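You operate a simulated robot arm through the tools that you are given. There is no shell and no other tool. Be economical: measure what you need, move in short steps, check, and stop when the job is done.

You run a simulated two-armed robot. Do the job below in one go: nothing can be reset, and whatever is moved stays where it is left.

TASK
Press both liners home and turn each to the mark on its shell.
Fine: the two liners in the steel and clear claw shells; the shells stay in their holders.

It is judged by the outcome, as a careful person would: the job done as asked, and still so three seconds after it is handed in. It fails if anything else is knocked over, pushed out of place, dropped, spilled or broken.

THE ROBOT
Two 7-joint arms with fingered hands on one trunk that stands fixed in place. Base frame: the origin is at the foot of the trunk, x ahead of it, y to its left, z up. Lengths are in mm, angles in degrees, forces in N, time in s.
The left shoulder is at [20, 214, 1394], the right one opposite. With the tool pointing down near the work surface each hand reaches from about 100 to 540 mm from the base axis, measured 20 degrees to its own side. Payload 3.3 kg a hand.
Tool frame (each hand has its own): the origin (TCP) lies between the finger pads and is the grasp point; the fingertips stand 26 mm ahead of it; z points along the fingers, y is the line along which they close. Largest opening 132 mm; the body of the gripper starts 73 mm behind the TCP. The gripper is a hand of 2 fingers: y runs from the thumb to the fingers, the wrist lies at [0, 0, -224] in the tool frame.
Orientation is that of the tool frame in the base frame, as a unit quaternion [x, y, z, w]. With the fingers straight down and closing along the base's y, the tool's x points along the base's -x, its y along +y and its z along -z.

THE INTERFACE
- The arms move only by the tool play_rows. It takes "left_targets", "right_targets" or both (then of equal length, played together; a hand with none holds still); each is a list that holds one entry, the list of rows, each a list of 6 numbers: the turn, a rotation vector about the tool's x, y, z in degrees, then the shift along the tool's x, y, z in mm. In form: [[[rx, ry, rz, dx, dy, dz], ...]]. A call has 1 to 10 rows; each row shifts and turns the commanded pose from where the row before left it, along the tool's axes as they then stand. Rows are played at 5 a second. More than 50 mm and 8.6 degrees between two rows, and nothing of the call is played. Where a pose cannot be reached the arm comes as near as it can. A force on the tool above 40 N (or 10 N above the force at the start of the call, whichever is more), or a blocked arm, ends the call early, and 0.2 s more pass. In this call time passes only in rows, and 0.2 s behind the last. The reply holds the time, the measured pose of the TCP, the force on the tool along the base axes, the opening and the grip force, in the units named above and with some noise, with the torque about the TCP (base axes, N m) and any sound that the robot's microphone picked up.
- Cameras (640 x 400 px; columns grow to the right, rows downward): "scene" is now at [86.8, 44.6, 1564.7]; the picture's right is [0.53, -0.85, 0.00], its down [-0.52, -0.32, -0.80] and it looks along [0.68, 0.42, -0.61] (base axes); focal length 258 px, centre (320, 200). "left" rides on the left gripper at [-66, -3, -99] in its tool frame; the picture's right is [0.04, -1.00, 0.00], its down [0.83, 0.03, -0.55] and it looks along [0.55, 0.02, 0.83] (tool axes); focal length 261 px, centre (320, 200). "right" rides on the right gripper at [65, -3, -99] in its tool frame; the picture's right is [0.04, 1.00, 0.00], its down [-0.83, 0.03, -0.55] and it looks along [-0.55, 0.02, 0.83] (tool axes); focal length 261 px, centre (320, 200). There is no depth. A picture from a camera that has moved, and an enlarged one, comes with that camera's place and axes in the base frame and with its lens.
- get_image(camera): a new picture of that camera. It takes no simulated time.
- lift_body(by): slides the trunk up (or, below 0, down) by that many mm; the arms and the scene camera ride with it, the base frame stays. It gives what a move gives, with no picture.
- finger_targets(finger1, thumb_bend, hand): sets how far each is bent, from 0 (flat) to 1 (curled in); at 0.3 the hand is open as for a grip, at 0.7 the pads meet at the TCP. One left out holds its place. A second passes; each finger stops where it meets its share of the squeeze, and holds until it gets a number again. It is the only way to open and close the hand. It gives what a move gives, with no picture; readings hold the bend of each and the force on the fingers (four entries, about 0 where the hand has none), thumb and palm.
- aim_head(pan, tilt): turns the head with the scene camera to pan (to the left, within 86 degrees either way) and tilt (down, from -29 to 69), counted from straight ahead of the robot. It gives what a move gives.
- zoom(camera, box): a new picture of the part [left, top, right, bottom] of that camera's present view, enlarged. It takes no simulated time.
- sign_off(): hands the job in; it is judged then, once.

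Go step by step. Nothing tells you positions but the pictures and the camera data: compare them with the known pose of the tool, close in by small moves and look again before you grip or let go. The budget is 120 turns and 78 pictures, counting those below and the enlarged ones. Unless the task says otherwise, let go and move clear before handing in.

The tools are called after "Call:" by a JSON object that holds its "name" and its "arguments". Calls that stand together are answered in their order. play_rows: Moves the arms, as the interface text tells. Its arguments: {"type":"object","properties":{"left_targets":{"type":"array"},"right_targets":{"type":"array"}},"required":[]} The other tools are called the same way: lift_body (by) slides the trunk up or down; finger_targets (finger1, thumb_bend, hand) moves the fingers one by one; aim_head (pan, tilt) turns the head that bears the scene camera; get_image (camera) takes a picture; zoom (camera, box) takes an enlarged picture of a part of a camera's view; sign_off () hands the job in.

At the start:

```text
clock: 0.0
left_tcp_pos: [349.5, 418.4, 1358.9]
left_tcp_rot: [0.0, 1.0, 0.001, 0.0]
left_ft_force: [0.5, -0.1, -0.3]
left_ft_torque: [0.0, -0.02, 0.04]
left_opening: 131.9
left_gripper_force: 0.0
left_shape: jaw
left_bend: [0.3, 0.3]
left_finger forces: [0.1, 0.0, 0.0, 0.0, 0.1, 0.1]
right_tcp_pos: [278.7, 42.4, 1418.0]
right_tcp_rot: [0.0, 1.0, 0.001, 0.001]
right_ft_force: [-0.4, 0.3, -0.2]
right_ft_torque: [0.0, 0.04, -0.02]
right_opening: 132.0
right_gripper_force: 0.0
right_shape: jaw
right_bend: [0.3, 0.3]
right_finger forces: [0.1, 0.1, 0.0, 0.0, 0.0, 0.0]
trunk travel left (down, up): [-675.0, 86.0]
head pan, tilt: [31.7, 37.3]
```

scene: 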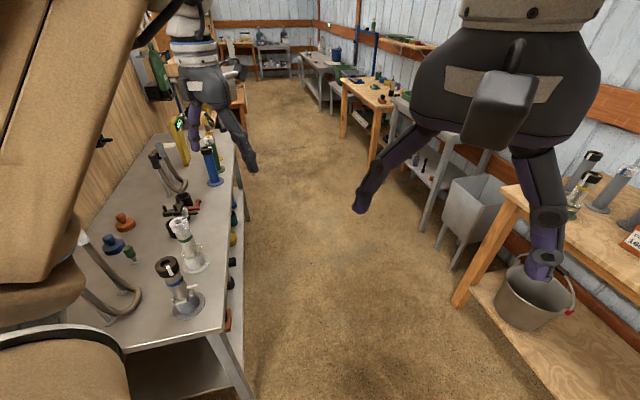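
right: 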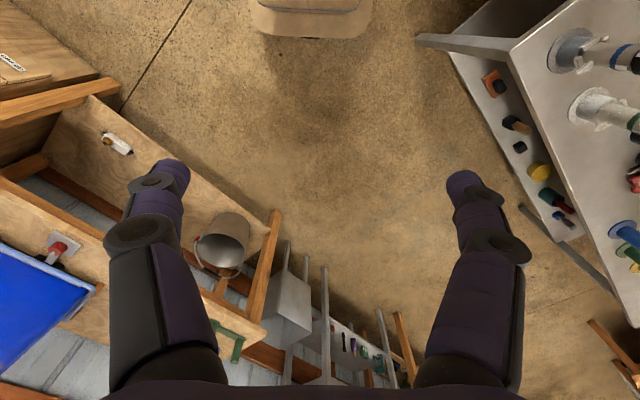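
left: 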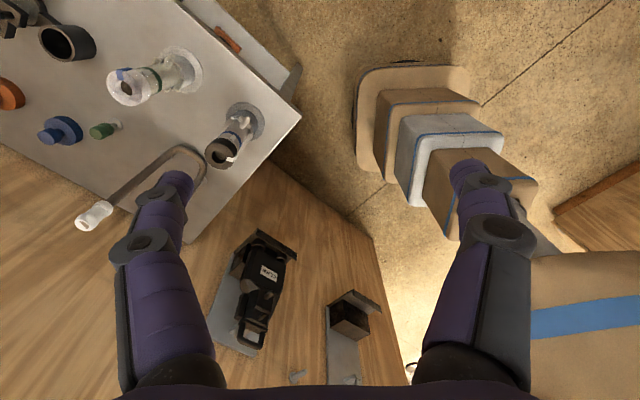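

I see a bench to the left with a steel claw shell and a clear claw shell in holders. I'll look closer at both.

Call:
{"name": "zoom", "arguments": {"camera": "scene", "box": [80, 190, 240, 330]}}

Call:
{"name": "zoom", "arguments": {"camera": "left", "box": [90, 30, 290, 180]}}

```text
2.86 times, centred on (160, 260) of scene
camera zoom: at [86.8, 44.6, 1564.7], right [0.53, -0.85, 0.0], down [-0.52, -0.32, -0.8], along [0.68, 0.42, -0.61], focal length 736 px, centre (777, 29)
```

zoom: 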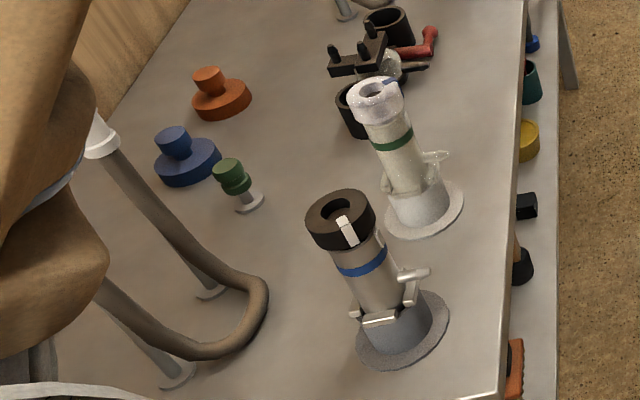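

```text
2.67 times, centred on (190, 105) of left
camera zoom: at [413.8, 416.2, 1457.6], right [-0.04, -1.0, 0.0], down [-0.83, 0.03, 0.55], along [-0.55, 0.02, -0.83], focal length 695 px, centre (667, 453)
```

zoom: 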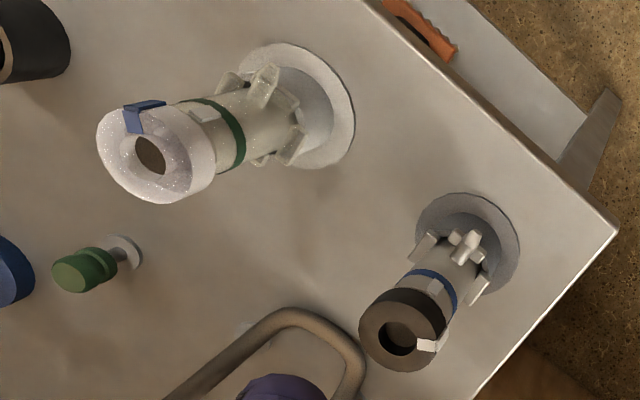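

Steel liner head is near (240, 592, 1043), the clear one near (351, 699, 1049), both upright. I'll zoom to find the marks.

Call:
{"name": "zoom", "arguments": {"camera": "left", "box": [190, 80, 280, 180]}}

Call:
{"name": "zoom", "arguments": {"camera": "left", "box": [90, 30, 220, 110]}}

Call:
{"name": "zoom", "arguments": {"camera": "scene", "box": [140, 205, 220, 325]}}

```text
4.00 times, centred on (235, 130) of left
camera zoom: at [413.8, 416.2, 1457.6], right [-0.04, -1.0, 0.0], down [-0.83, 0.03, 0.55], along [-0.55, 0.02, -0.83], focal length 1043 px, centre (660, 480)
```

zoom: 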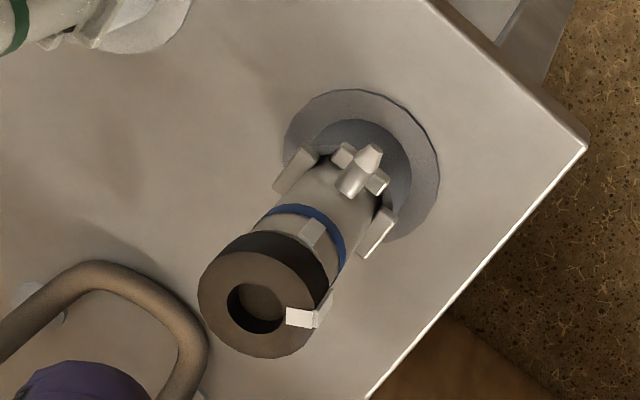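

```text
4.92 times, centred on (155, 70) of left
camera zoom: at [413.8, 416.2, 1457.6], right [-0.04, -1.0, 0.0], down [-0.83, 0.03, 0.55], along [-0.55, 0.02, -0.83], focal length 1283 px, centre (1132, 840)
```

zoom: 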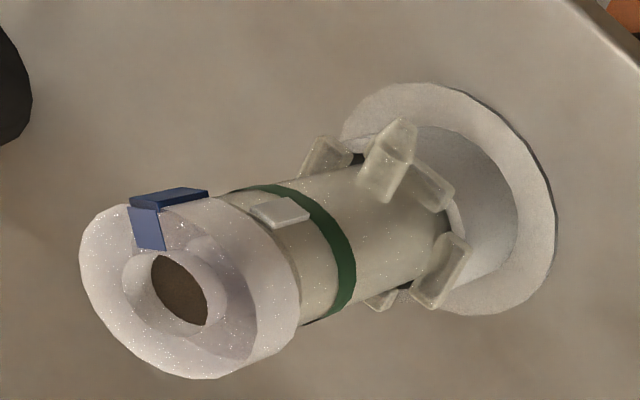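

```text
3.33 times, centred on (180, 265) of scene
camera zoom: at [86.8, 44.6, 1564.7], right [0.53, -0.85, 0.0], down [-0.52, -0.32, -0.8], along [0.68, 0.42, -0.61], focal length 858 px, centre (787, -17)
```

zoom: 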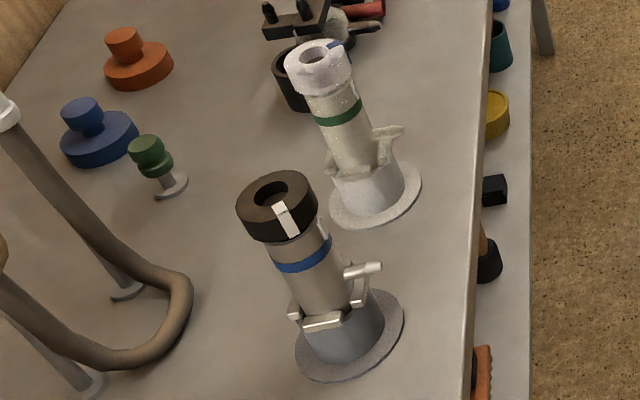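

The shell marks are raised bumps under each head, and the coloured tabs on the heads sit at other azimuths. I'll bring the left hand above the steel liner for a better look.

Call:
{"name": "play_rows", "arguments": {"left_targets": [[[0, 0, 0, 20, 34.7, 36], [0, 0, 0, 20, 34.7, 36], [0, 0, 0, 20, 34.7, 36], [0, 0, 0, 20, 34.7, 36], [0, 0, 0, 20, 34.7, 36]]]}}

Call:
{"name": "get_image", "arguments": {"camera": "left"}}

Call:
{"name": "get_image", "arguments": {"camera": "scene"}}

```text
refused: row 1 steps farther than a row can; nothing moved
```

```text
69 pictures are left
camera left: at [413.8, 416.2, 1457.6], right [-0.04, -1.0, 0.0], down [-0.83, 0.03, 0.55], along [-0.55, 0.02, -0.83], focal length 261 px, centre (320, 200)
```

left: 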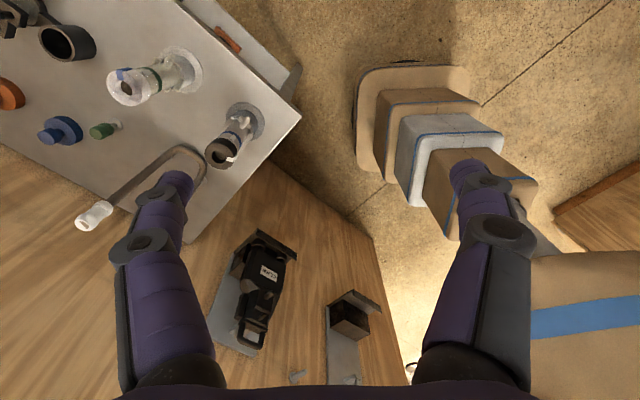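

```text
68 pictures are left
camera scene: at [86.8, 44.6, 1564.7], right [0.53, -0.85, 0.0], down [-0.52, -0.32, -0.8], along [0.68, 0.42, -0.61], focal length 258 px, centre (320, 200)
```

scene: 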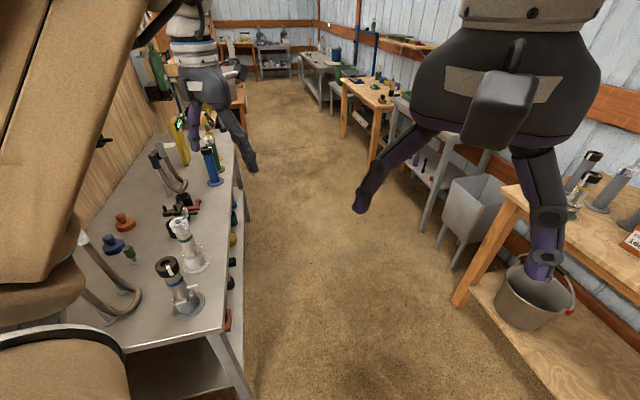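

The row was a bit too long, so I'll use shorter ones.

Call:
{"name": "play_rows", "arguments": {"left_targets": [[[0, 0, 0, 17, 29, 30], [0, 0, 0, 17, 29, 30], [0, 0, 0, 17, 29, 30], [0, 0, 0, 17, 29, 30], [0, 0, 0, 17, 29, 30], [0, 0, 0, 17, 29, 30]]]}}

```text
clock: 1.4
left_tcp_pos: [245.6, 595.0, 1176.8]
left_tcp_rot: [0.001, 1.0, 0.0, 0.0]
left_ft_force: [0.3, 0.3, 0.2]
left_ft_torque: [-0.04, 0.03, 0.0]
left_opening: 132.1
left_gripper_force: 0.1
left_shape: jaw
left_bend: [0.3, 0.3]
left_finger forces: [0.1, 0.0, 0.0, 0.0, 0.0, 0.1]
right_tcp_pos: [278.6, 45.1, 1418.3]
right_tcp_rot: [0.0, 1.0, -0.001, 0.0]
right_ft_force: [-0.3, 0.1, 0.3]
right_ft_torque: [-0.01, -0.02, 0.02]
right_opening: 131.9
right_gripper_force: 0.1
right_shape: jaw
right_bend: [0.3, 0.3]
right_finger forces: [0.0, 0.0, 0.1, 0.1, 0.0, 0.1]
trunk travel left (down, up): [-675.0, 86.0]
head pan, tilt: [31.7, 37.3]
```

The hand is over the steel liner; I look with the wrist camera.

Call:
{"name": "get_image", "arguments": {"camera": "left"}}

Call:
{"name": "get_image", "arguments": {"camera": "scene"}}

```text
67 pictures are left
camera left: at [311.5, 592.7, 1276.0], right [-0.04, -1.0, 0.0], down [-0.83, 0.04, 0.55], along [-0.55, 0.02, -0.83], focal length 261 px, centre (320, 200)
```

left: 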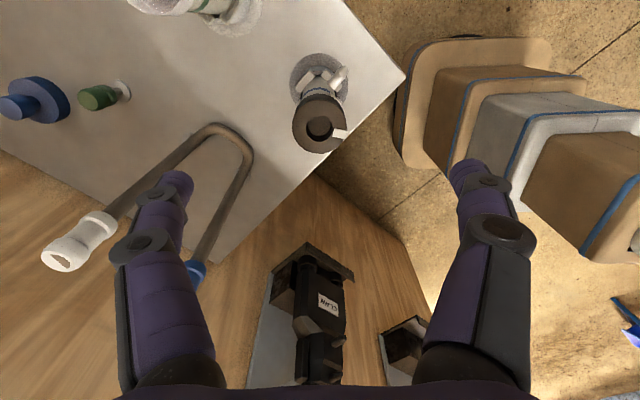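

```text
66 pictures are left
camera scene: at [86.7, 46.8, 1564.6], right [0.53, -0.85, 0.0], down [-0.51, -0.32, -0.8], along [0.68, 0.42, -0.61], focal length 258 px, centre (320, 200)
```

scene: 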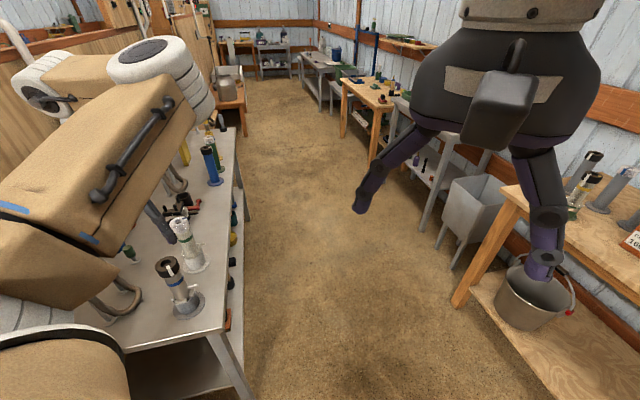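

Call:
{"name": "zoom", "arguments": {"camera": "left", "box": [270, 40, 370, 165]}}

Call:
{"name": "zoom", "arguments": {"camera": "scene", "box": [145, 210, 215, 325]}}

```text
3.20 times, centred on (320, 102) of left
camera zoom: at [311.5, 592.7, 1276.0], right [-0.04, -1.0, 0.0], down [-0.83, 0.04, 0.55], along [-0.55, 0.02, -0.83], focal length 834 px, centre (320, 512)
```

zoom: 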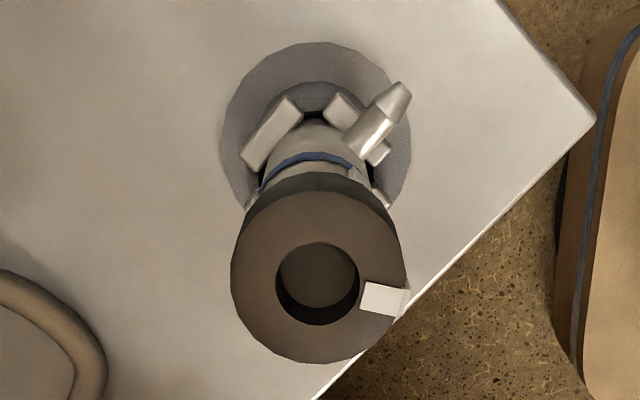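

```text
3.48 times, centred on (180, 268) of scene
camera zoom: at [86.7, 46.8, 1564.6], right [0.53, -0.85, 0.0], down [-0.51, -0.32, -0.8], along [0.68, 0.42, -0.61], focal length 896 px, centre (807, -35)
```

zoom: 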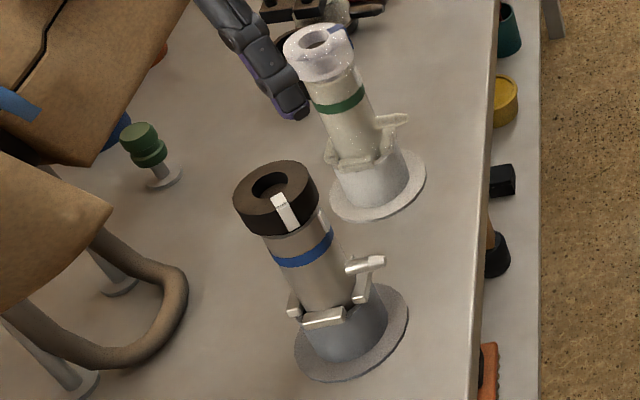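

Head centre comes to about (238, 595), diameter 48 mm, tab at azimuth −107°, shell mark around −45° to −60°. I'll yaw the hand 60° clockwise, which also brings the camera to face the mark.

Call:
{"name": "play_rows", "arguments": {"left_targets": [[[0, 0, 8.5, 0, 0, 0], [0, 0, 8.5, 0, 0, 0], [0, 0, 8.5, 0, 0, 0], [0, 0, 8.5, 0, 0, 0], [0, 0, 8.5, 0, 0, 0], [0, 0, 8.5, 0, 0, 0], [0, 0, 8.5, 0, 0, 0]]]}}

Call:
{"name": "get_image", "arguments": {"camera": "left"}}

```text
clock: 3.0
left_tcp_pos: [249.0, 594.0, 1178.9]
left_tcp_rot: [0.495, 0.869, -0.001, 0.0]
left_ft_force: [-0.8, 0.6, -0.4]
left_ft_torque: [0.01, 0.01, 0.0]
left_opening: 132.0
left_gripper_force: 0.1
left_shape: jaw
left_bend: [0.3, 0.3]
left_finger forces: [0.0, 0.0, 0.0, 0.0, 0.0, 0.0]
right_tcp_pos: [278.9, 43.4, 1419.4]
right_tcp_rot: [-0.001, 1.0, 0.0, 0.0]
right_ft_force: [-0.1, 0.5, 0.6]
right_ft_torque: [-0.01, -0.02, 0.02]
right_opening: 131.6
right_gripper_force: 0.1
right_shape: jaw
right_bend: [0.3, 0.3]
right_finger forces: [0.0, 0.1, 0.0, 0.1, 0.0, 0.0]
trunk travel left (down, up): [-675.0, 86.0]
head pan, tilt: [31.7, 37.3]
```

```text
63 pictures are left
camera left: at [279.5, 536.5, 1277.5], right [-0.88, -0.47, 0.0], down [-0.39, 0.74, 0.55], along [-0.26, 0.49, -0.83], focal length 261 px, centre (320, 200)
```

left: 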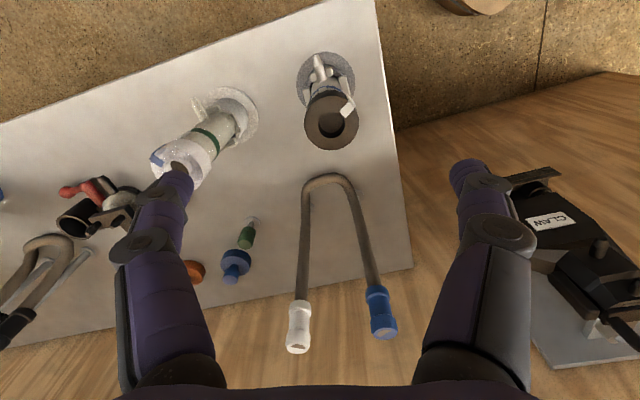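

Call:
{"name": "zoom", "arguments": {"camera": "left", "box": [290, 40, 370, 160]}}

Call:
{"name": "zoom", "arguments": {"camera": "left", "box": [140, 80, 270, 190]}}

```text
3.33 times, centred on (330, 100) of left
camera zoom: at [279.5, 536.5, 1277.5], right [-0.88, -0.47, 0.0], down [-0.39, 0.74, 0.55], along [-0.26, 0.49, -0.83], focal length 869 px, centre (287, 533)
```

zoom: 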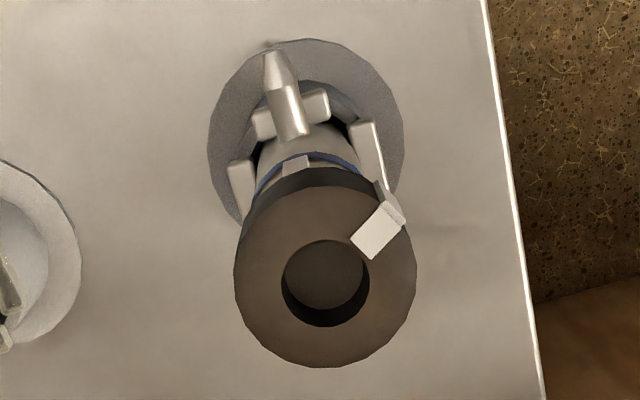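

```text
3.64 times, centred on (205, 135) of left
camera zoom: at [279.5, 536.5, 1277.5], right [-0.88, -0.47, 0.0], down [-0.39, 0.74, 0.55], along [-0.26, 0.49, -0.83], focal length 948 px, centre (738, 436)
```

zoom: 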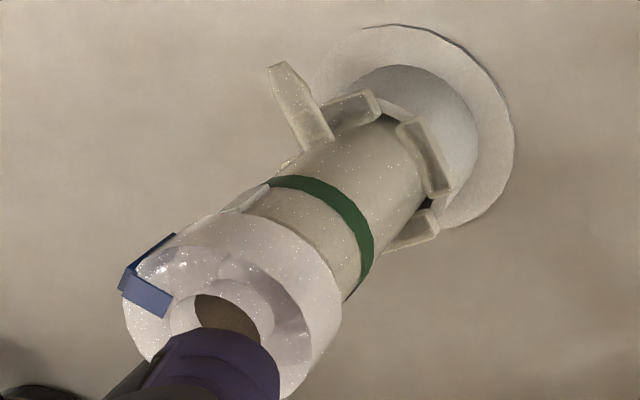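

The mark lies at about −44° (in line with the nipple) and the tab at −113°, so the turn is about +69°. I centre over the axis, yaw 16° more so the fingers miss the tab, go partway down and check.

Call:
{"name": "play_rows", "arguments": {"left_targets": [[[0, 0, 0, 5.6, -9.5, 0], [0, 0, 8, 0, 0, 0], [0, 0, 8, 0, 0, 0], [0, 0, 0, 0, 0, 34], [0, 0, 0, 0, 0, 34]]]}}

Call:
{"name": "get_image", "arguments": {"camera": "left"}}

```text
clock: 4.2
left_tcp_pos: [299.4, 620.1, 1114.2]
left_tcp_rot: [0.612, 0.791, 0.0, 0.001]
left_ft_force: [-0.3, 0.0, -0.2]
left_ft_torque: [-0.02, 0.0, 0.0]
left_opening: 131.9
left_gripper_force: 0.1
left_shape: jaw
left_bend: [0.3, 0.3]
left_finger forces: [0.0, 0.1, 0.0, 0.1, 0.0, 0.0]
left hand out of reach, approached as far as the arm can: row 1, 2, 3
right_tcp_pos: [279.2, 44.4, 1418.0]
right_tcp_rot: [0.0, 1.0, 0.0, 0.0]
right_ft_force: [0.4, 0.3, -0.4]
right_ft_torque: [0.0, -0.03, 0.01]
right_opening: 132.0
right_gripper_force: 0.0
right_shape: jaw
right_bend: [0.3, 0.3]
right_finger forces: [0.0, 0.0, 0.0, 0.1, 0.1, 0.0]
trunk travel left (down, up): [-675.0, 86.0]
head pan, tilt: [31.7, 37.3]
```

```text
60 pictures are left
camera left: at [312.4, 556.2, 1212.7], right [-0.98, -0.21, 0.0], down [-0.17, 0.81, 0.55], along [-0.12, 0.54, -0.83], focal length 261 px, centre (320, 200)
```

left: 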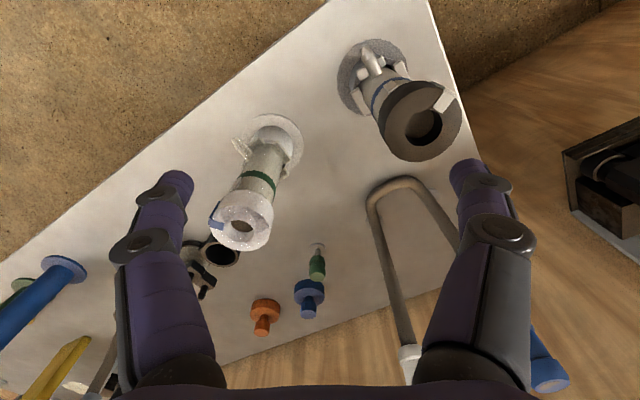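

The arm could not hold that yaw there and drifted aside (nothing touched). I'll rise, unwind the yaw and try the other direction.

Call:
{"name": "play_rows", "arguments": {"left_targets": [[[0, 0, 0, 0, 0, -45], [0, 0, -8.5, 0, 0, -20], [0, 0, -8.5, 0, 0, 0], [0, 0, -8.5, 0, 0, 0], [0, 0, -8.5, 0, 0, 0], [0, 0, -8.5, 0, 0, 0], [0, 0, -8.5, 0, 0, 0], [0, 0, -8.5, 0, 0, 0], [0, 0, -8.5, 0, 0, 0], [0, 0, -8, 0, 0, 0]]]}}

```text
clock: 6.4
left_tcp_pos: [298.8, 620.6, 1178.4]
left_tcp_rot: [-0.006, 1.0, 0.0, 0.0]
left_ft_force: [-0.3, 0.3, 0.3]
left_ft_torque: [0.04, 0.02, -0.01]
left_opening: 132.0
left_gripper_force: 0.0
left_shape: jaw
left_bend: [0.3, 0.3]
left_finger forces: [0.0, 0.0, 0.0, 0.1, 0.0, 0.0]
right_tcp_pos: [279.0, 43.1, 1419.1]
right_tcp_rot: [0.0, 1.0, -0.001, 0.0]
right_ft_force: [-0.1, -0.6, -0.1]
right_ft_torque: [0.02, -0.02, 0.01]
right_opening: 132.0
right_gripper_force: 0.0
right_shape: jaw
right_bend: [0.3, 0.3]
right_finger forces: [0.0, 0.1, 0.1, 0.0, 0.0, 0.0]
trunk travel left (down, up): [-675.0, 86.0]
head pan, tilt: [31.7, 37.3]
```

Back at yaw 0. I return above the steel liner and turn toward positive yaw to test the range.

Call:
{"name": "play_rows", "arguments": {"left_targets": [[[0, 0, 0, 30.5, -13, 0], [0, 0, 0, 30.5, -13, 0], [0, 0, -8.5, 0, 0, 0], [0, 0, -8.5, 0, 0, 0], [0, 0, -8.5, 0, 0, 0], [0, 0, -8.5, 0, 0, 0], [0, 0, -8.5, 0, 0, 0], [0, 0, -8.5, 0, 0, 0], [0, 0, -8.5, 0, 0, 0], [0, 0, -8.5, 0, 0, 0]]]}}

Call:
{"name": "play_rows", "arguments": {"left_targets": [[[0, 0, -8.5, 0, 0, 0], [0, 0, -8.5, 0, 0, 0], [0, 0, -8.5, 0, 0, 0], [0, 0, -8.5, 0, 0, 0], [0, 0, -8.5, 0, 0, 0]]]}}

```text
clock: 8.6
left_tcp_pos: [237.7, 595.8, 1178.4]
left_tcp_rot: [-0.563, 0.826, 0.0, 0.0]
left_ft_force: [-0.4, -0.3, -0.3]
left_ft_torque: [-0.02, 0.02, -0.04]
left_opening: 132.2
left_gripper_force: 0.1
left_shape: jaw
left_bend: [0.3, 0.3]
left_finger forces: [0.0, 0.2, 0.1, 0.0, 0.0, 0.0]
right_tcp_pos: [280.0, 43.6, 1418.6]
right_tcp_rot: [0.0, 1.0, -0.001, 0.001]
right_ft_force: [-0.5, -0.2, -1.0]
right_ft_torque: [0.0, 0.01, -0.03]
right_opening: 131.8
right_gripper_force: 0.0
right_shape: jaw
right_bend: [0.3, 0.3]
right_finger forces: [0.0, 0.0, 0.0, 0.0, 0.0, 0.0]
trunk travel left (down, up): [-675.0, 86.0]
head pan, tilt: [31.7, 37.3]
```

```text
clock: 9.8
left_tcp_pos: [236.8, 595.1, 1177.7]
left_tcp_rot: [0.825, -0.565, 0.001, 0.0]
left_ft_force: [-0.4, 0.1, 0.4]
left_ft_torque: [-0.01, 0.01, -0.04]
left_opening: 131.8
left_gripper_force: 0.0
left_shape: jaw
left_bend: [0.3, 0.3]
left_finger forces: [0.1, 0.0, 0.1, 0.0, 0.0, 0.1]
right_tcp_pos: [278.8, 42.7, 1418.2]
right_tcp_rot: [0.0, 1.0, 0.0, -0.001]
right_ft_force: [0.7, 0.6, 0.0]
right_ft_torque: [0.04, -0.01, 0.02]
right_opening: 131.8
right_gripper_force: 0.1
right_shape: jaw
right_bend: [0.3, 0.3]
right_finger forces: [0.0, 0.0, 0.0, 0.0, 0.0, 0.1]
trunk travel left (down, up): [-675.0, 86.0]
head pan, tilt: [31.7, 37.3]
```

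Positive yaw out to 111° works. I go back to about +35°, descend partway and check centring.

Call:
{"name": "play_rows", "arguments": {"left_targets": [[[0, 0, 8.5, 0, 0, 0], [0, 0, 8.5, 0, 0, 0], [0, 0, 8.5, 0, 0, 0], [0, 0, 8.5, 0, 0, 0], [0, 0, 8.5, 0, 0, 0], [0, 0, 8.5, 0, 0, 0], [0, 0, 8.5, 0, 0, 0], [0, 0, 8.5, 0, 0, 10], [0, 0, 8.5, 0, 0, 20], [0, 0, 0, 0, 0, 45]]]}}

Call:
{"name": "get_image", "arguments": {"camera": "left"}}

```text
clock: 12.0
left_tcp_pos: [237.1, 595.2, 1100.6]
left_tcp_rot: [-0.296, 0.955, 0.001, -0.001]
left_ft_force: [0.4, 1.0, -0.8]
left_ft_torque: [-0.02, 0.01, 0.01]
left_opening: 131.9
left_gripper_force: 0.1
left_shape: jaw
left_bend: [0.3, 0.3]
left_finger forces: [0.1, 0.0, 0.1, 0.1, 0.1, 0.0]
right_tcp_pos: [280.2, 44.5, 1417.5]
right_tcp_rot: [0.0, 1.0, 0.0, -0.001]
right_ft_force: [0.9, 0.1, -0.6]
right_ft_torque: [0.0, 0.0, 0.03]
right_opening: 132.0
right_gripper_force: 0.1
right_shape: jaw
right_bend: [0.3, 0.3]
right_finger forces: [0.0, 0.0, 0.0, 0.0, 0.1, 0.0]
trunk travel left (down, up): [-675.0, 86.0]
head pan, tilt: [31.7, 37.3]
```

```text
59 pictures are left
camera left: at [292.5, 628.9, 1199.6], right [0.53, -0.85, 0.0], down [-0.71, -0.44, 0.55], along [-0.47, -0.29, -0.83], focal length 261 px, centre (320, 200)
```

left: 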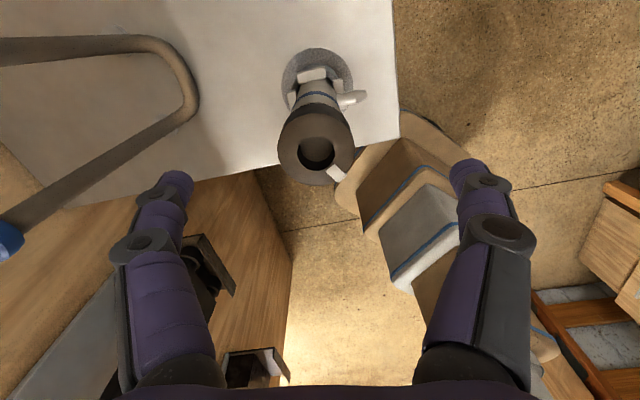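

The head is centred within 2 mm and the tab is well clear of the finger line. I descend to put the pads around the head.

Call:
{"name": "play_rows", "arguments": {"left_targets": [[[0, 0, 0, 1, 0.5, 32], [0, 0, 0, 0, 0, 32]]]}}

Call:
{"name": "get_image", "arguments": {"camera": "left"}}

Call:
{"name": "zoom", "arguments": {"camera": "scene", "box": [130, 210, 230, 330]}}

```text
clock: 12.6
left_tcp_pos: [236.0, 595.6, 1039.0]
left_tcp_rot: [-0.296, 0.955, 0.001, 0.0]
left_ft_force: [-0.3, -0.3, -0.3]
left_ft_torque: [-0.03, 0.02, 0.01]
left_opening: 131.9
left_gripper_force: 0.0
left_shape: jaw
left_bend: [0.3, 0.3]
left_finger forces: [0.0, 0.1, 0.1, 0.0, 0.1, 0.0]
right_tcp_pos: [278.2, 44.1, 1418.4]
right_tcp_rot: [0.0, 1.0, 0.0, 0.0]
right_ft_force: [1.8, -1.2, -0.5]
right_ft_torque: [0.01, 0.0, 0.0]
right_opening: 132.0
right_gripper_force: 0.1
right_shape: jaw
right_bend: [0.3, 0.3]
right_finger forces: [0.0, 0.0, 0.1, 0.1, 0.0, 0.0]
trunk travel left (down, up): [-675.0, 86.0]
head pan, tilt: [31.7, 37.3]
```

```text
58 pictures are left
camera left: at [290.2, 630.2, 1136.1], right [0.53, -0.85, 0.0], down [-0.71, -0.44, 0.55], along [-0.47, -0.29, -0.83], focal length 261 px, centre (320, 200)
```

left: 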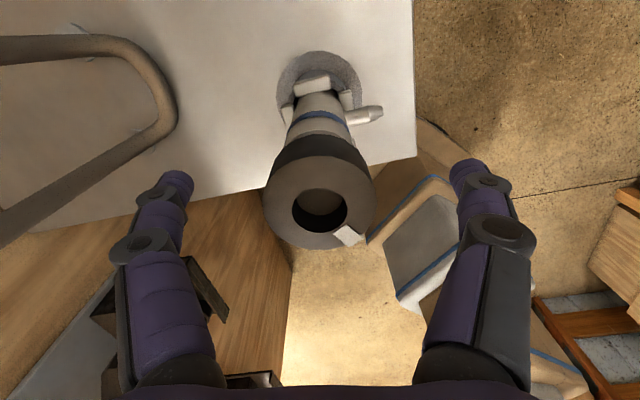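

```text
3.33 times, centred on (180, 270) of scene
camera zoom: at [86.9, 45.1, 1564.6], right [0.53, -0.85, 0.0], down [-0.52, -0.32, -0.8], along [0.68, 0.42, -0.61], focal length 858 px, centre (787, -33)
```

zoom: 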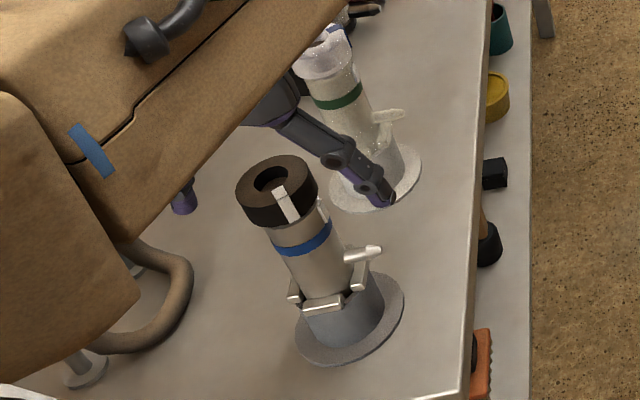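

Head is right at the TCP. I lower 8 mm more for a solid grip and close.

Call:
{"name": "play_rows", "arguments": {"left_targets": [[[0, 0, 0, 0, 0, 8]]]}}

Call:
{"name": "finger_targets", "arguments": {"hand": "left", "finger1": 0.7, "thumb_bend": 0.7}}

Call:
{"name": "get_image", "arguments": {"camera": "left"}}

```text
clock: 13.0
left_tcp_pos: [236.0, 596.2, 1029.9]
left_tcp_rot: [-0.297, 0.955, 0.0, 0.001]
left_ft_force: [0.3, -0.5, 0.5]
left_ft_torque: [0.04, 0.01, 0.02]
left_opening: 131.9
left_gripper_force: 0.1
left_shape: jaw
left_bend: [0.3, 0.3]
left_finger forces: [0.0, 0.1, 0.0, 0.1, 0.0, 0.1]
right_tcp_pos: [279.2, 45.5, 1418.6]
right_tcp_rot: [0.0, 1.0, 0.0, 0.0]
right_ft_force: [-0.1, 0.1, -0.5]
right_ft_torque: [-0.03, -0.01, 0.05]
right_opening: 131.9
right_gripper_force: 0.1
right_shape: jaw
right_bend: [0.3, 0.3]
right_finger forces: [0.0, 0.1, 0.0, 0.0, 0.0, 0.0]
trunk travel left (down, up): [-675.0, 86.0]
head pan, tilt: [31.7, 37.3]
```

```text
clock: 14.0
left_tcp_pos: [236.2, 595.2, 1029.9]
left_tcp_rot: [-0.297, 0.955, 0.001, 0.0]
left_ft_force: [-0.5, 1.1, -0.5]
left_ft_torque: [0.04, 0.01, -0.03]
left_opening: 38.6
left_gripper_force: 11.4
left_shape: fingers
left_bend: [0.57, 0.64]
left_finger forces: [11.3, 0.0, 0.0, 0.0, 11.3, 0.0]
right_tcp_pos: [278.7, 43.3, 1418.4]
right_tcp_rot: [0.001, 1.0, 0.0, 0.0]
right_ft_force: [0.2, 0.2, 0.4]
right_ft_torque: [-0.03, -0.01, 0.03]
right_opening: 131.8
right_gripper_force: 0.0
right_shape: jaw
right_bend: [0.3, 0.3]
right_finger forces: [0.1, 0.0, 0.0, 0.0, 0.1, 0.0]
trunk travel left (down, up): [-675.0, 86.0]
head pan, tilt: [31.7, 37.3]
```

```text
56 pictures are left
camera left: at [290.5, 629.4, 1129.0], right [0.53, -0.85, 0.0], down [-0.71, -0.44, 0.55], along [-0.47, -0.29, -0.83], focal length 261 px, centre (320, 200)
```

left: 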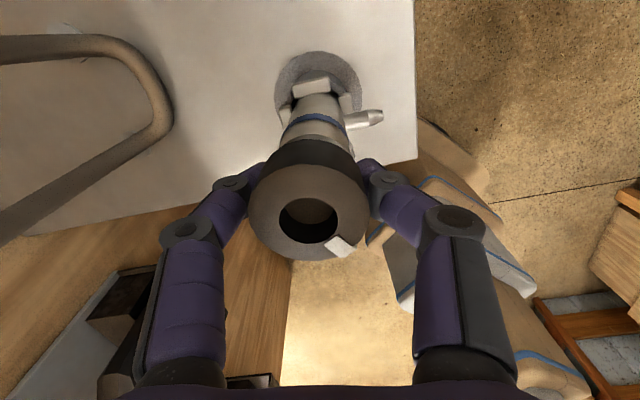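

Contact made with 11 N, but the opening reads 38.6, so I check whether the fingers hold the head or the shell.

Call:
{"name": "zoom", "arguments": {"camera": "left", "box": [220, 110, 420, 270]}}

Call:
{"name": "zoom", "arguments": {"camera": "scene", "box": [130, 230, 230, 300]}}

```text
2.50 times, centred on (320, 190) of left
camera zoom: at [290.5, 629.4, 1129.0], right [0.53, -0.85, 0.0], down [-0.71, -0.44, 0.55], along [-0.47, -0.29, -0.83], focal length 652 px, centre (320, 225)
```

zoom: 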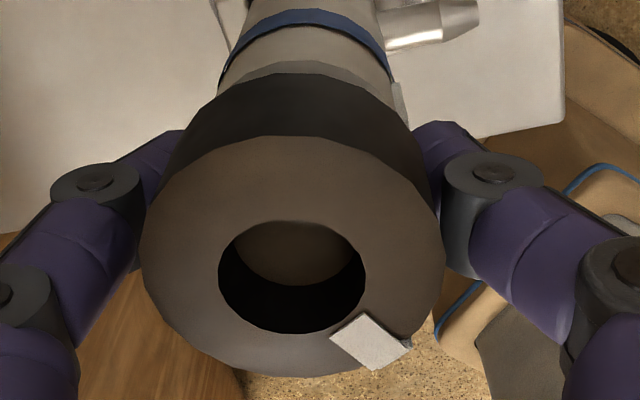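

```text
5.71 times, centred on (180, 265) of scene
camera zoom: at [86.9, 44.7, 1564.7], right [0.53, -0.85, 0.0], down [-0.52, -0.32, -0.8], along [0.68, 0.42, -0.61], focal length 1471 px, centre (1120, -171)
```

zoom: 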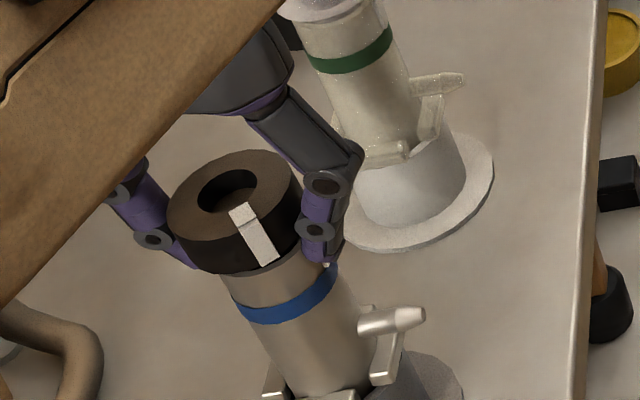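

The curled tips sit just under the head, against the shell. I open, raise 13 mm and grip again on the head itself.

Call:
{"name": "finger_targets", "arguments": {"hand": "left", "finger1": 0.4, "thumb_bend": 0.4}}

Call:
{"name": "play_rows", "arguments": {"left_targets": [[[0, 0, 0, 0, 2, -13]]]}}

Call:
{"name": "finger_targets", "arguments": {"hand": "left", "finger1": 0.7, "thumb_bend": 0.7}}

Call:
{"name": "zoom", "arguments": {"camera": "scene", "box": [130, 230, 230, 300]}}

Call:
{"name": "zoom", "arguments": {"camera": "left", "box": [220, 110, 420, 270]}}

```text
clock: 15.0
left_tcp_pos: [235.1, 594.3, 1031.1]
left_tcp_rot: [-0.297, 0.955, 0.0, 0.0]
left_ft_force: [0.1, -0.3, -0.4]
left_ft_torque: [-0.03, -0.02, -0.01]
left_opening: 99.8
left_gripper_force: 0.0
left_shape: fingers
left_bend: [0.4, 0.4]
left_finger forces: [0.0, 0.1, 0.1, 0.1, 0.0, 0.1]
right_tcp_pos: [279.8, 44.4, 1419.2]
right_tcp_rot: [0.0, 1.0, 0.0, 0.0]
right_ft_force: [-0.4, 0.5, -0.5]
right_ft_torque: [0.02, 0.0, 0.02]
right_opening: 131.9
right_gripper_force: 0.1
right_shape: jaw
right_bend: [0.3, 0.3]
right_finger forces: [0.1, 0.0, 0.1, 0.0, 0.0, 0.1]
trunk travel left (down, up): [-675.0, 86.0]
head pan, tilt: [31.7, 37.3]
```

```text
clock: 15.4
left_tcp_pos: [234.8, 595.3, 1044.4]
left_tcp_rot: [-0.297, 0.955, 0.001, 0.0]
left_ft_force: [-0.1, -0.2, 0.1]
left_ft_torque: [0.0, -0.02, -0.02]
left_opening: 100.1
left_gripper_force: 0.1
left_shape: fingers
left_bend: [0.4, 0.4]
left_finger forces: [0.0, 0.1, 0.0, 0.1, 0.0, 0.0]
right_tcp_pos: [278.9, 44.3, 1418.9]
right_tcp_rot: [0.0, 1.0, 0.0, 0.0]
right_ft_force: [0.9, -0.2, -0.1]
right_ft_torque: [0.01, 0.01, 0.01]
right_opening: 132.1
right_gripper_force: 0.0
right_shape: jaw
right_bend: [0.3, 0.3]
right_finger forces: [0.0, 0.0, 0.0, 0.1, 0.0, 0.0]
trunk travel left (down, up): [-675.0, 86.0]
head pan, tilt: [31.7, 37.3]
```

```text
clock: 16.4
left_tcp_pos: [235.3, 596.2, 1044.4]
left_tcp_rot: [-0.296, 0.955, 0.0, -0.001]
left_ft_force: [0.1, -0.5, -0.1]
left_ft_torque: [0.0, -0.01, 0.0]
left_opening: 44.4
left_gripper_force: 13.0
left_shape: fingers
left_bend: [0.56, 0.63]
left_finger forces: [13.1, 0.0, 0.0, 0.1, 13.2, 0.1]
right_tcp_pos: [279.2, 43.6, 1417.7]
right_tcp_rot: [0.001, 1.0, -0.001, 0.0]
right_ft_force: [0.0, 0.1, 0.5]
right_ft_torque: [-0.04, 0.04, -0.01]
right_opening: 131.8
right_gripper_force: 0.1
right_shape: jaw
right_bend: [0.3, 0.3]
right_finger forces: [0.1, 0.0, 0.1, 0.1, 0.0, 0.0]
trunk travel left (down, up): [-675.0, 86.0]
head pan, tilt: [31.7, 37.3]
```

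```text
5.71 times, centred on (180, 265) of scene
camera zoom: at [86.9, 44.8, 1564.7], right [0.53, -0.85, 0.0], down [-0.52, -0.32, -0.8], along [0.68, 0.42, -0.61], focal length 1471 px, centre (1120, -171)
```

zoom: 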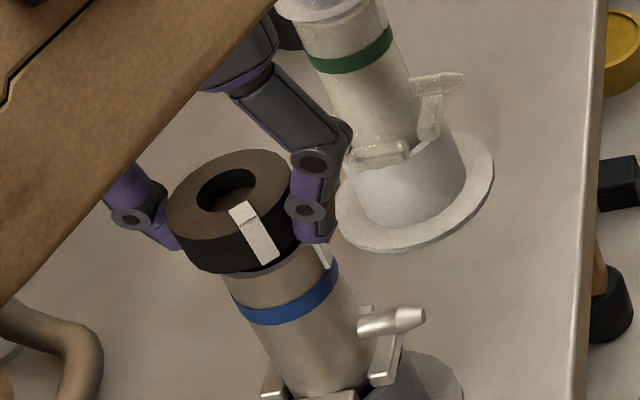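

```text
2.50 times, centred on (320, 190) of left
camera zoom: at [289.6, 630.5, 1143.0], right [0.53, -0.85, 0.0], down [-0.71, -0.44, 0.55], along [-0.47, -0.29, -0.83], focal length 652 px, centre (320, 225)
```

zoom: 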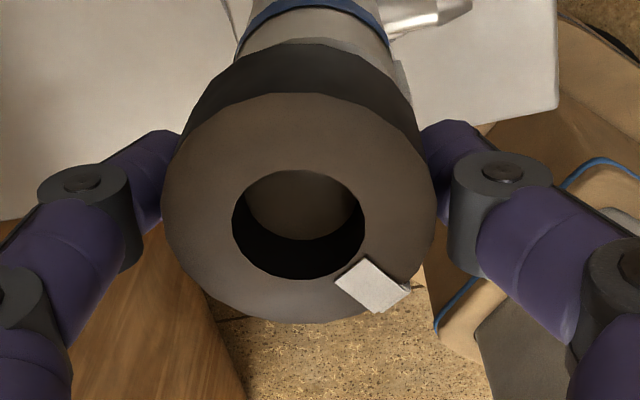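

Now the fingers hold the head, but the closing pushed it about 5 mm sideways (+tool y), leaning in the shell. I'll bring it back upright by shifting −5 mm and check.

Call:
{"name": "play_rows", "arguments": {"left_targets": [[[0, 0, 0, 0, -2.5, 0], [0, 0, 0, 0, -2.5, 0]]]}}

Call:
{"name": "zoom", "arguments": {"camera": "scene", "box": [130, 230, 230, 300]}}

```text
clock: 17.0
left_tcp_pos: [238.2, 592.4, 1044.7]
left_tcp_rot: [-0.297, 0.955, 0.0, 0.0]
left_ft_force: [-1.2, 0.3, -1.1]
left_ft_torque: [0.0, 0.03, 0.01]
left_opening: 44.1
left_gripper_force: 13.8
left_shape: fingers
left_bend: [0.56, 0.63]
left_finger forces: [13.2, 0.0, 0.0, 0.0, 12.8, 0.0]
right_tcp_pos: [279.8, 45.2, 1418.6]
right_tcp_rot: [0.0, 1.0, 0.0, -0.002]
right_ft_force: [-0.2, -0.2, -1.1]
right_ft_torque: [-0.01, 0.04, 0.01]
right_opening: 131.7
right_gripper_force: 0.1
right_shape: jaw
right_bend: [0.3, 0.3]
right_finger forces: [0.0, 0.2, 0.0, 0.0, 0.1, 0.0]
trunk travel left (down, up): [-675.0, 86.0]
head pan, tilt: [31.7, 37.3]
```

```text
5.71 times, centred on (180, 265) of scene
camera zoom: at [86.9, 44.9, 1564.7], right [0.53, -0.85, 0.0], down [-0.52, -0.32, -0.8], along [0.68, 0.42, -0.61], focal length 1471 px, centre (1120, -171)
```

zoom: 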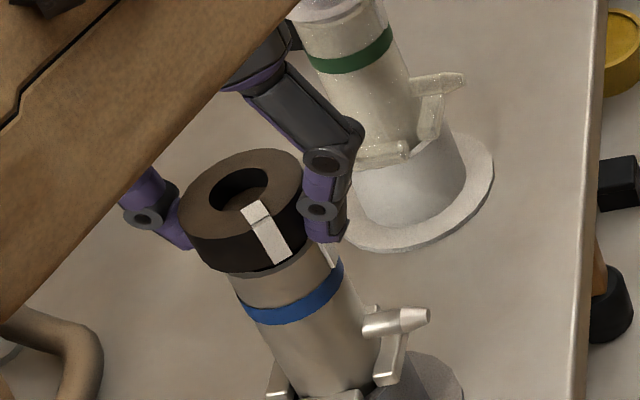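

The head is back over the axis. Now I press straight down in small steps.

Call:
{"name": "play_rows", "arguments": {"left_targets": [[[0, 0, 0, 0, 0, 2], [0, 0, 0, 0, 0, 2], [0, 0, 0, 0, 0, 2]]]}}

Call:
{"name": "zoom", "arguments": {"camera": "scene", "box": [130, 230, 230, 300]}}

```text
clock: 17.8
left_tcp_pos: [237.8, 592.2, 1039.1]
left_tcp_rot: [-0.297, 0.955, -0.001, 0.0]
left_ft_force: [-1.0, -0.3, 4.0]
left_ft_torque: [0.06, 0.04, 0.03]
left_opening: 44.1
left_gripper_force: 14.1
left_shape: fingers
left_bend: [0.56, 0.64]
left_finger forces: [13.5, 0.0, 0.1, 0.1, 13.4, 0.0]
right_tcp_pos: [280.3, 44.6, 1417.7]
right_tcp_rot: [0.0, 1.0, 0.0, 0.0]
right_ft_force: [-1.1, 0.5, 0.0]
right_ft_torque: [0.0, -0.02, 0.01]
right_opening: 131.9
right_gripper_force: 0.0
right_shape: jaw
right_bend: [0.3, 0.3]
right_finger forces: [0.0, 0.0, 0.0, 0.0, 0.0, 0.0]
trunk travel left (down, up): [-675.0, 86.0]
head pan, tilt: [31.7, 37.3]
```

```text
5.71 times, centred on (180, 265) of scene
camera zoom: at [86.6, 44.2, 1564.7], right [0.53, -0.85, 0.0], down [-0.51, -0.32, -0.8], along [0.68, 0.42, -0.61], focal length 1471 px, centre (1120, -171)
```

zoom: 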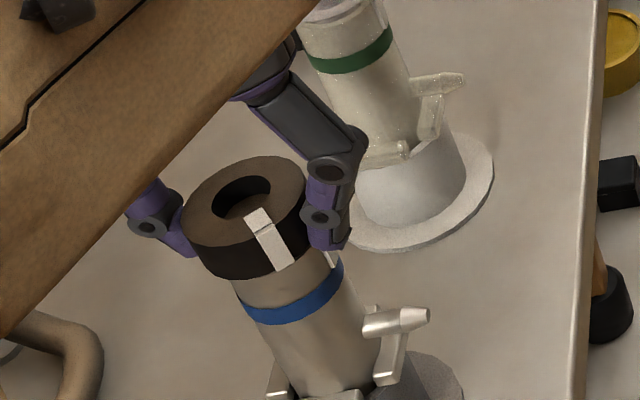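

It slides down with 4 N. I keep pressing.

Call:
{"name": "play_rows", "arguments": {"left_targets": [[[0, 0, 0, 0, 0, 2], [0, 0, 0, 0, 0, 2], [0, 0, 0, 0, 0, 2], [0, 0, 0, 0, 0, 2]]]}}

Call:
{"name": "zoom", "arguments": {"camera": "scene", "box": [130, 230, 230, 300]}}

```text
clock: 18.8
left_tcp_pos: [238.2, 591.3, 1031.4]
left_tcp_rot: [-0.298, 0.955, 0.002, 0.002]
left_ft_force: [2.9, 1.7, 23.1]
left_ft_torque: [0.24, 0.05, -0.04]
left_opening: 43.9
left_gripper_force: 14.9
left_shape: fingers
left_bend: [0.58, 0.65]
left_finger forces: [15.4, 0.0, 0.0, 0.0, 15.2, 0.0]
right_tcp_pos: [279.7, 40.9, 1419.2]
right_tcp_rot: [0.0, 1.0, 0.001, 0.0]
right_ft_force: [0.2, -0.5, -0.9]
right_ft_torque: [0.01, 0.02, 0.0]
right_opening: 131.9
right_gripper_force: 0.1
right_shape: jaw
right_bend: [0.3, 0.3]
right_finger forces: [0.1, 0.0, 0.0, 0.1, 0.0, 0.1]
trunk travel left (down, up): [-675.0, 86.0]
head pan, tilt: [31.7, 37.3]
```

```text
5.71 times, centred on (180, 265) of scene
camera zoom: at [86.3, 42.1, 1565.0], right [0.53, -0.85, 0.0], down [-0.51, -0.32, -0.8], along [0.68, 0.42, -0.6], focal length 1471 px, centre (1120, -171)
```

zoom: 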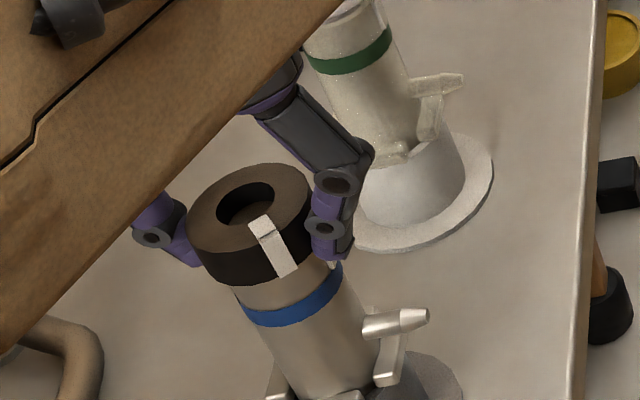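

Force rose to 23 N, so it may be bottoming. Another 3 mm to confirm.

Call:
{"name": "play_rows", "arguments": {"left_targets": [[[0, 0, 0, 0, 0, 1.5], [0, 0, 0, 0, 0, 1.5]]]}}

Call:
{"name": "zoom", "arguments": {"camera": "scene", "box": [130, 230, 230, 300]}}

Call:
{"name": "zoom", "arguments": {"camera": "left", "box": [220, 110, 420, 270]}}

```text
clock: 19.4
left_tcp_pos: [236.1, 592.5, 1025.0]
left_tcp_rot: [-0.296, 0.955, 0.001, 0.0]
left_ft_force: [-0.4, 0.2, -0.6]
left_ft_torque: [0.0, 0.0, -0.01]
left_opening: 35.1
left_gripper_force: 9.9
left_shape: fingers
left_bend: [0.59, 0.66]
left_finger forces: [10.1, 0.0, 0.0, 0.1, 10.1, 0.0]
right_tcp_pos: [279.3, 43.7, 1418.7]
right_tcp_rot: [-0.001, 1.0, 0.0, 0.0]
right_ft_force: [0.6, 0.0, -0.6]
right_ft_torque: [0.01, -0.05, 0.01]
right_opening: 131.9
right_gripper_force: 0.0
right_shape: jaw
right_bend: [0.3, 0.3]
right_finger forces: [0.0, 0.0, 0.0, 0.0, 0.1, 0.0]
trunk travel left (down, up): [-675.0, 86.0]
head pan, tilt: [31.7, 37.3]
```

```text
5.71 times, centred on (180, 265) of scene
camera zoom: at [86.5, 44.6, 1564.5], right [0.53, -0.85, 0.0], down [-0.51, -0.32, -0.8], along [0.68, 0.42, -0.61], focal length 1471 px, centre (1120, -171)
```

zoom: 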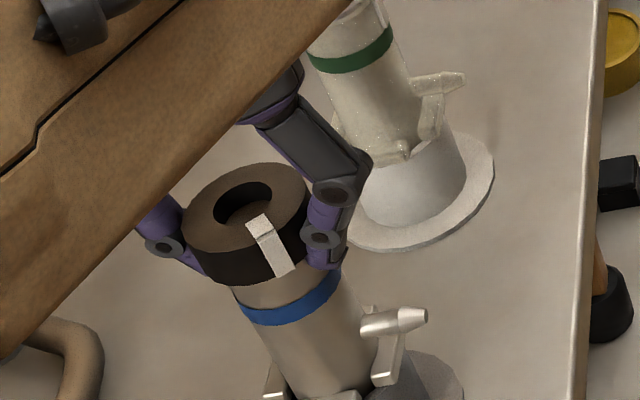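

```text
2.50 times, centred on (320, 190) of left
camera zoom: at [291.1, 626.4, 1124.2], right [0.53, -0.85, 0.0], down [-0.7, -0.44, 0.55], along [-0.47, -0.3, -0.83], focal length 652 px, centre (320, 225)
```

zoom: 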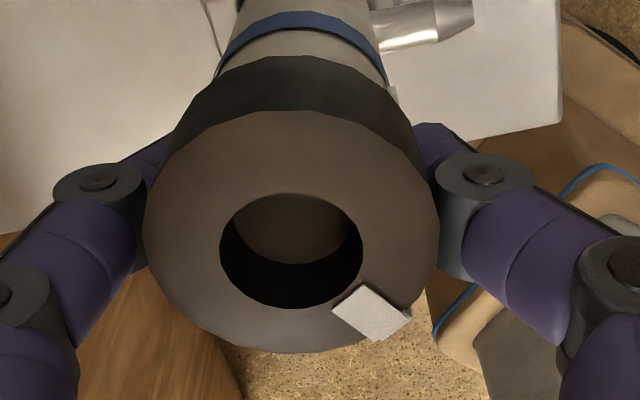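

The fingers slipped past the head at over 23 N; the liner has gone down roughly 8–10 mm. I open, rise and examine whether it is fully home.

Call:
{"name": "finger_targets", "arguments": {"hand": "left", "finger1": 0.35, "thumb_bend": 0.35}}

Call:
{"name": "play_rows", "arguments": {"left_targets": [[[0, 0, 0, 0, 0, -45], [0, 0, 0, 0, 0, -30]]]}}

Call:
{"name": "zoom", "arguments": {"camera": "left", "box": [270, 40, 370, 200]}}

Call:
{"name": "zoom", "arguments": {"camera": "scene", "box": [130, 230, 230, 300]}}

```text
clock: 20.4
left_tcp_pos: [237.8, 591.6, 1026.1]
left_tcp_rot: [-0.296, 0.955, 0.0, 0.0]
left_ft_force: [0.7, -0.6, 0.1]
left_ft_torque: [-0.02, 0.0, -0.04]
left_opening: 116.5
left_gripper_force: 0.1
left_shape: fingers
left_bend: [0.35, 0.35]
left_finger forces: [0.0, 0.0, 0.1, 0.0, 0.0, 0.0]
right_tcp_pos: [280.2, 44.4, 1418.5]
right_tcp_rot: [0.0, 1.0, -0.001, 0.0]
right_ft_force: [-0.4, 0.2, 0.6]
right_ft_torque: [0.02, -0.03, 0.0]
right_opening: 132.1
right_gripper_force: 0.0
right_shape: jaw
right_bend: [0.3, 0.3]
right_finger forces: [0.0, 0.0, 0.0, 0.1, 0.1, 0.1]
trunk travel left (down, up): [-675.0, 86.0]
head pan, tilt: [31.7, 37.3]
```

```text
clock: 21.0
left_tcp_pos: [236.4, 593.0, 1100.7]
left_tcp_rot: [-0.296, 0.955, 0.0, -0.001]
left_ft_force: [-0.4, 0.8, -0.1]
left_ft_torque: [0.05, -0.01, 0.01]
left_opening: 116.7
left_gripper_force: 0.0
left_shape: fingers
left_bend: [0.35, 0.35]
left_finger forces: [0.0, 0.1, 0.0, 0.0, 0.0, 0.1]
right_tcp_pos: [279.3, 43.9, 1418.6]
right_tcp_rot: [0.0, 1.0, 0.0, -0.001]
right_ft_force: [0.1, 0.3, -1.1]
right_ft_torque: [0.01, 0.02, -0.02]
right_opening: 131.7
right_gripper_force: 0.1
right_shape: jaw
right_bend: [0.3, 0.3]
right_finger forces: [0.0, 0.1, 0.0, 0.0, 0.1, 0.1]
trunk travel left (down, up): [-675.0, 86.0]
head pan, tilt: [31.7, 37.3]
```

```text
2.50 times, centred on (320, 120) of left
camera zoom: at [291.1, 627.0, 1200.9], right [0.53, -0.85, 0.0], down [-0.7, -0.44, 0.55], along [-0.47, -0.29, -0.83], focal length 652 px, centre (320, 400)
```

zoom: 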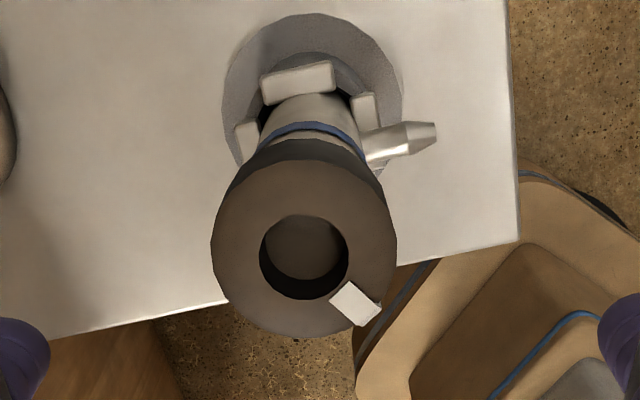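

```text
5.71 times, centred on (180, 265) of scene
camera zoom: at [86.6, 44.5, 1564.7], right [0.53, -0.85, 0.0], down [-0.51, -0.32, -0.8], along [0.68, 0.42, -0.61], focal length 1471 px, centre (1120, -171)
```

zoom: 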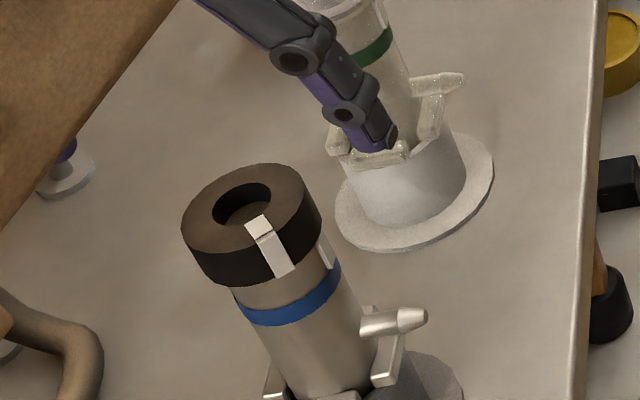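

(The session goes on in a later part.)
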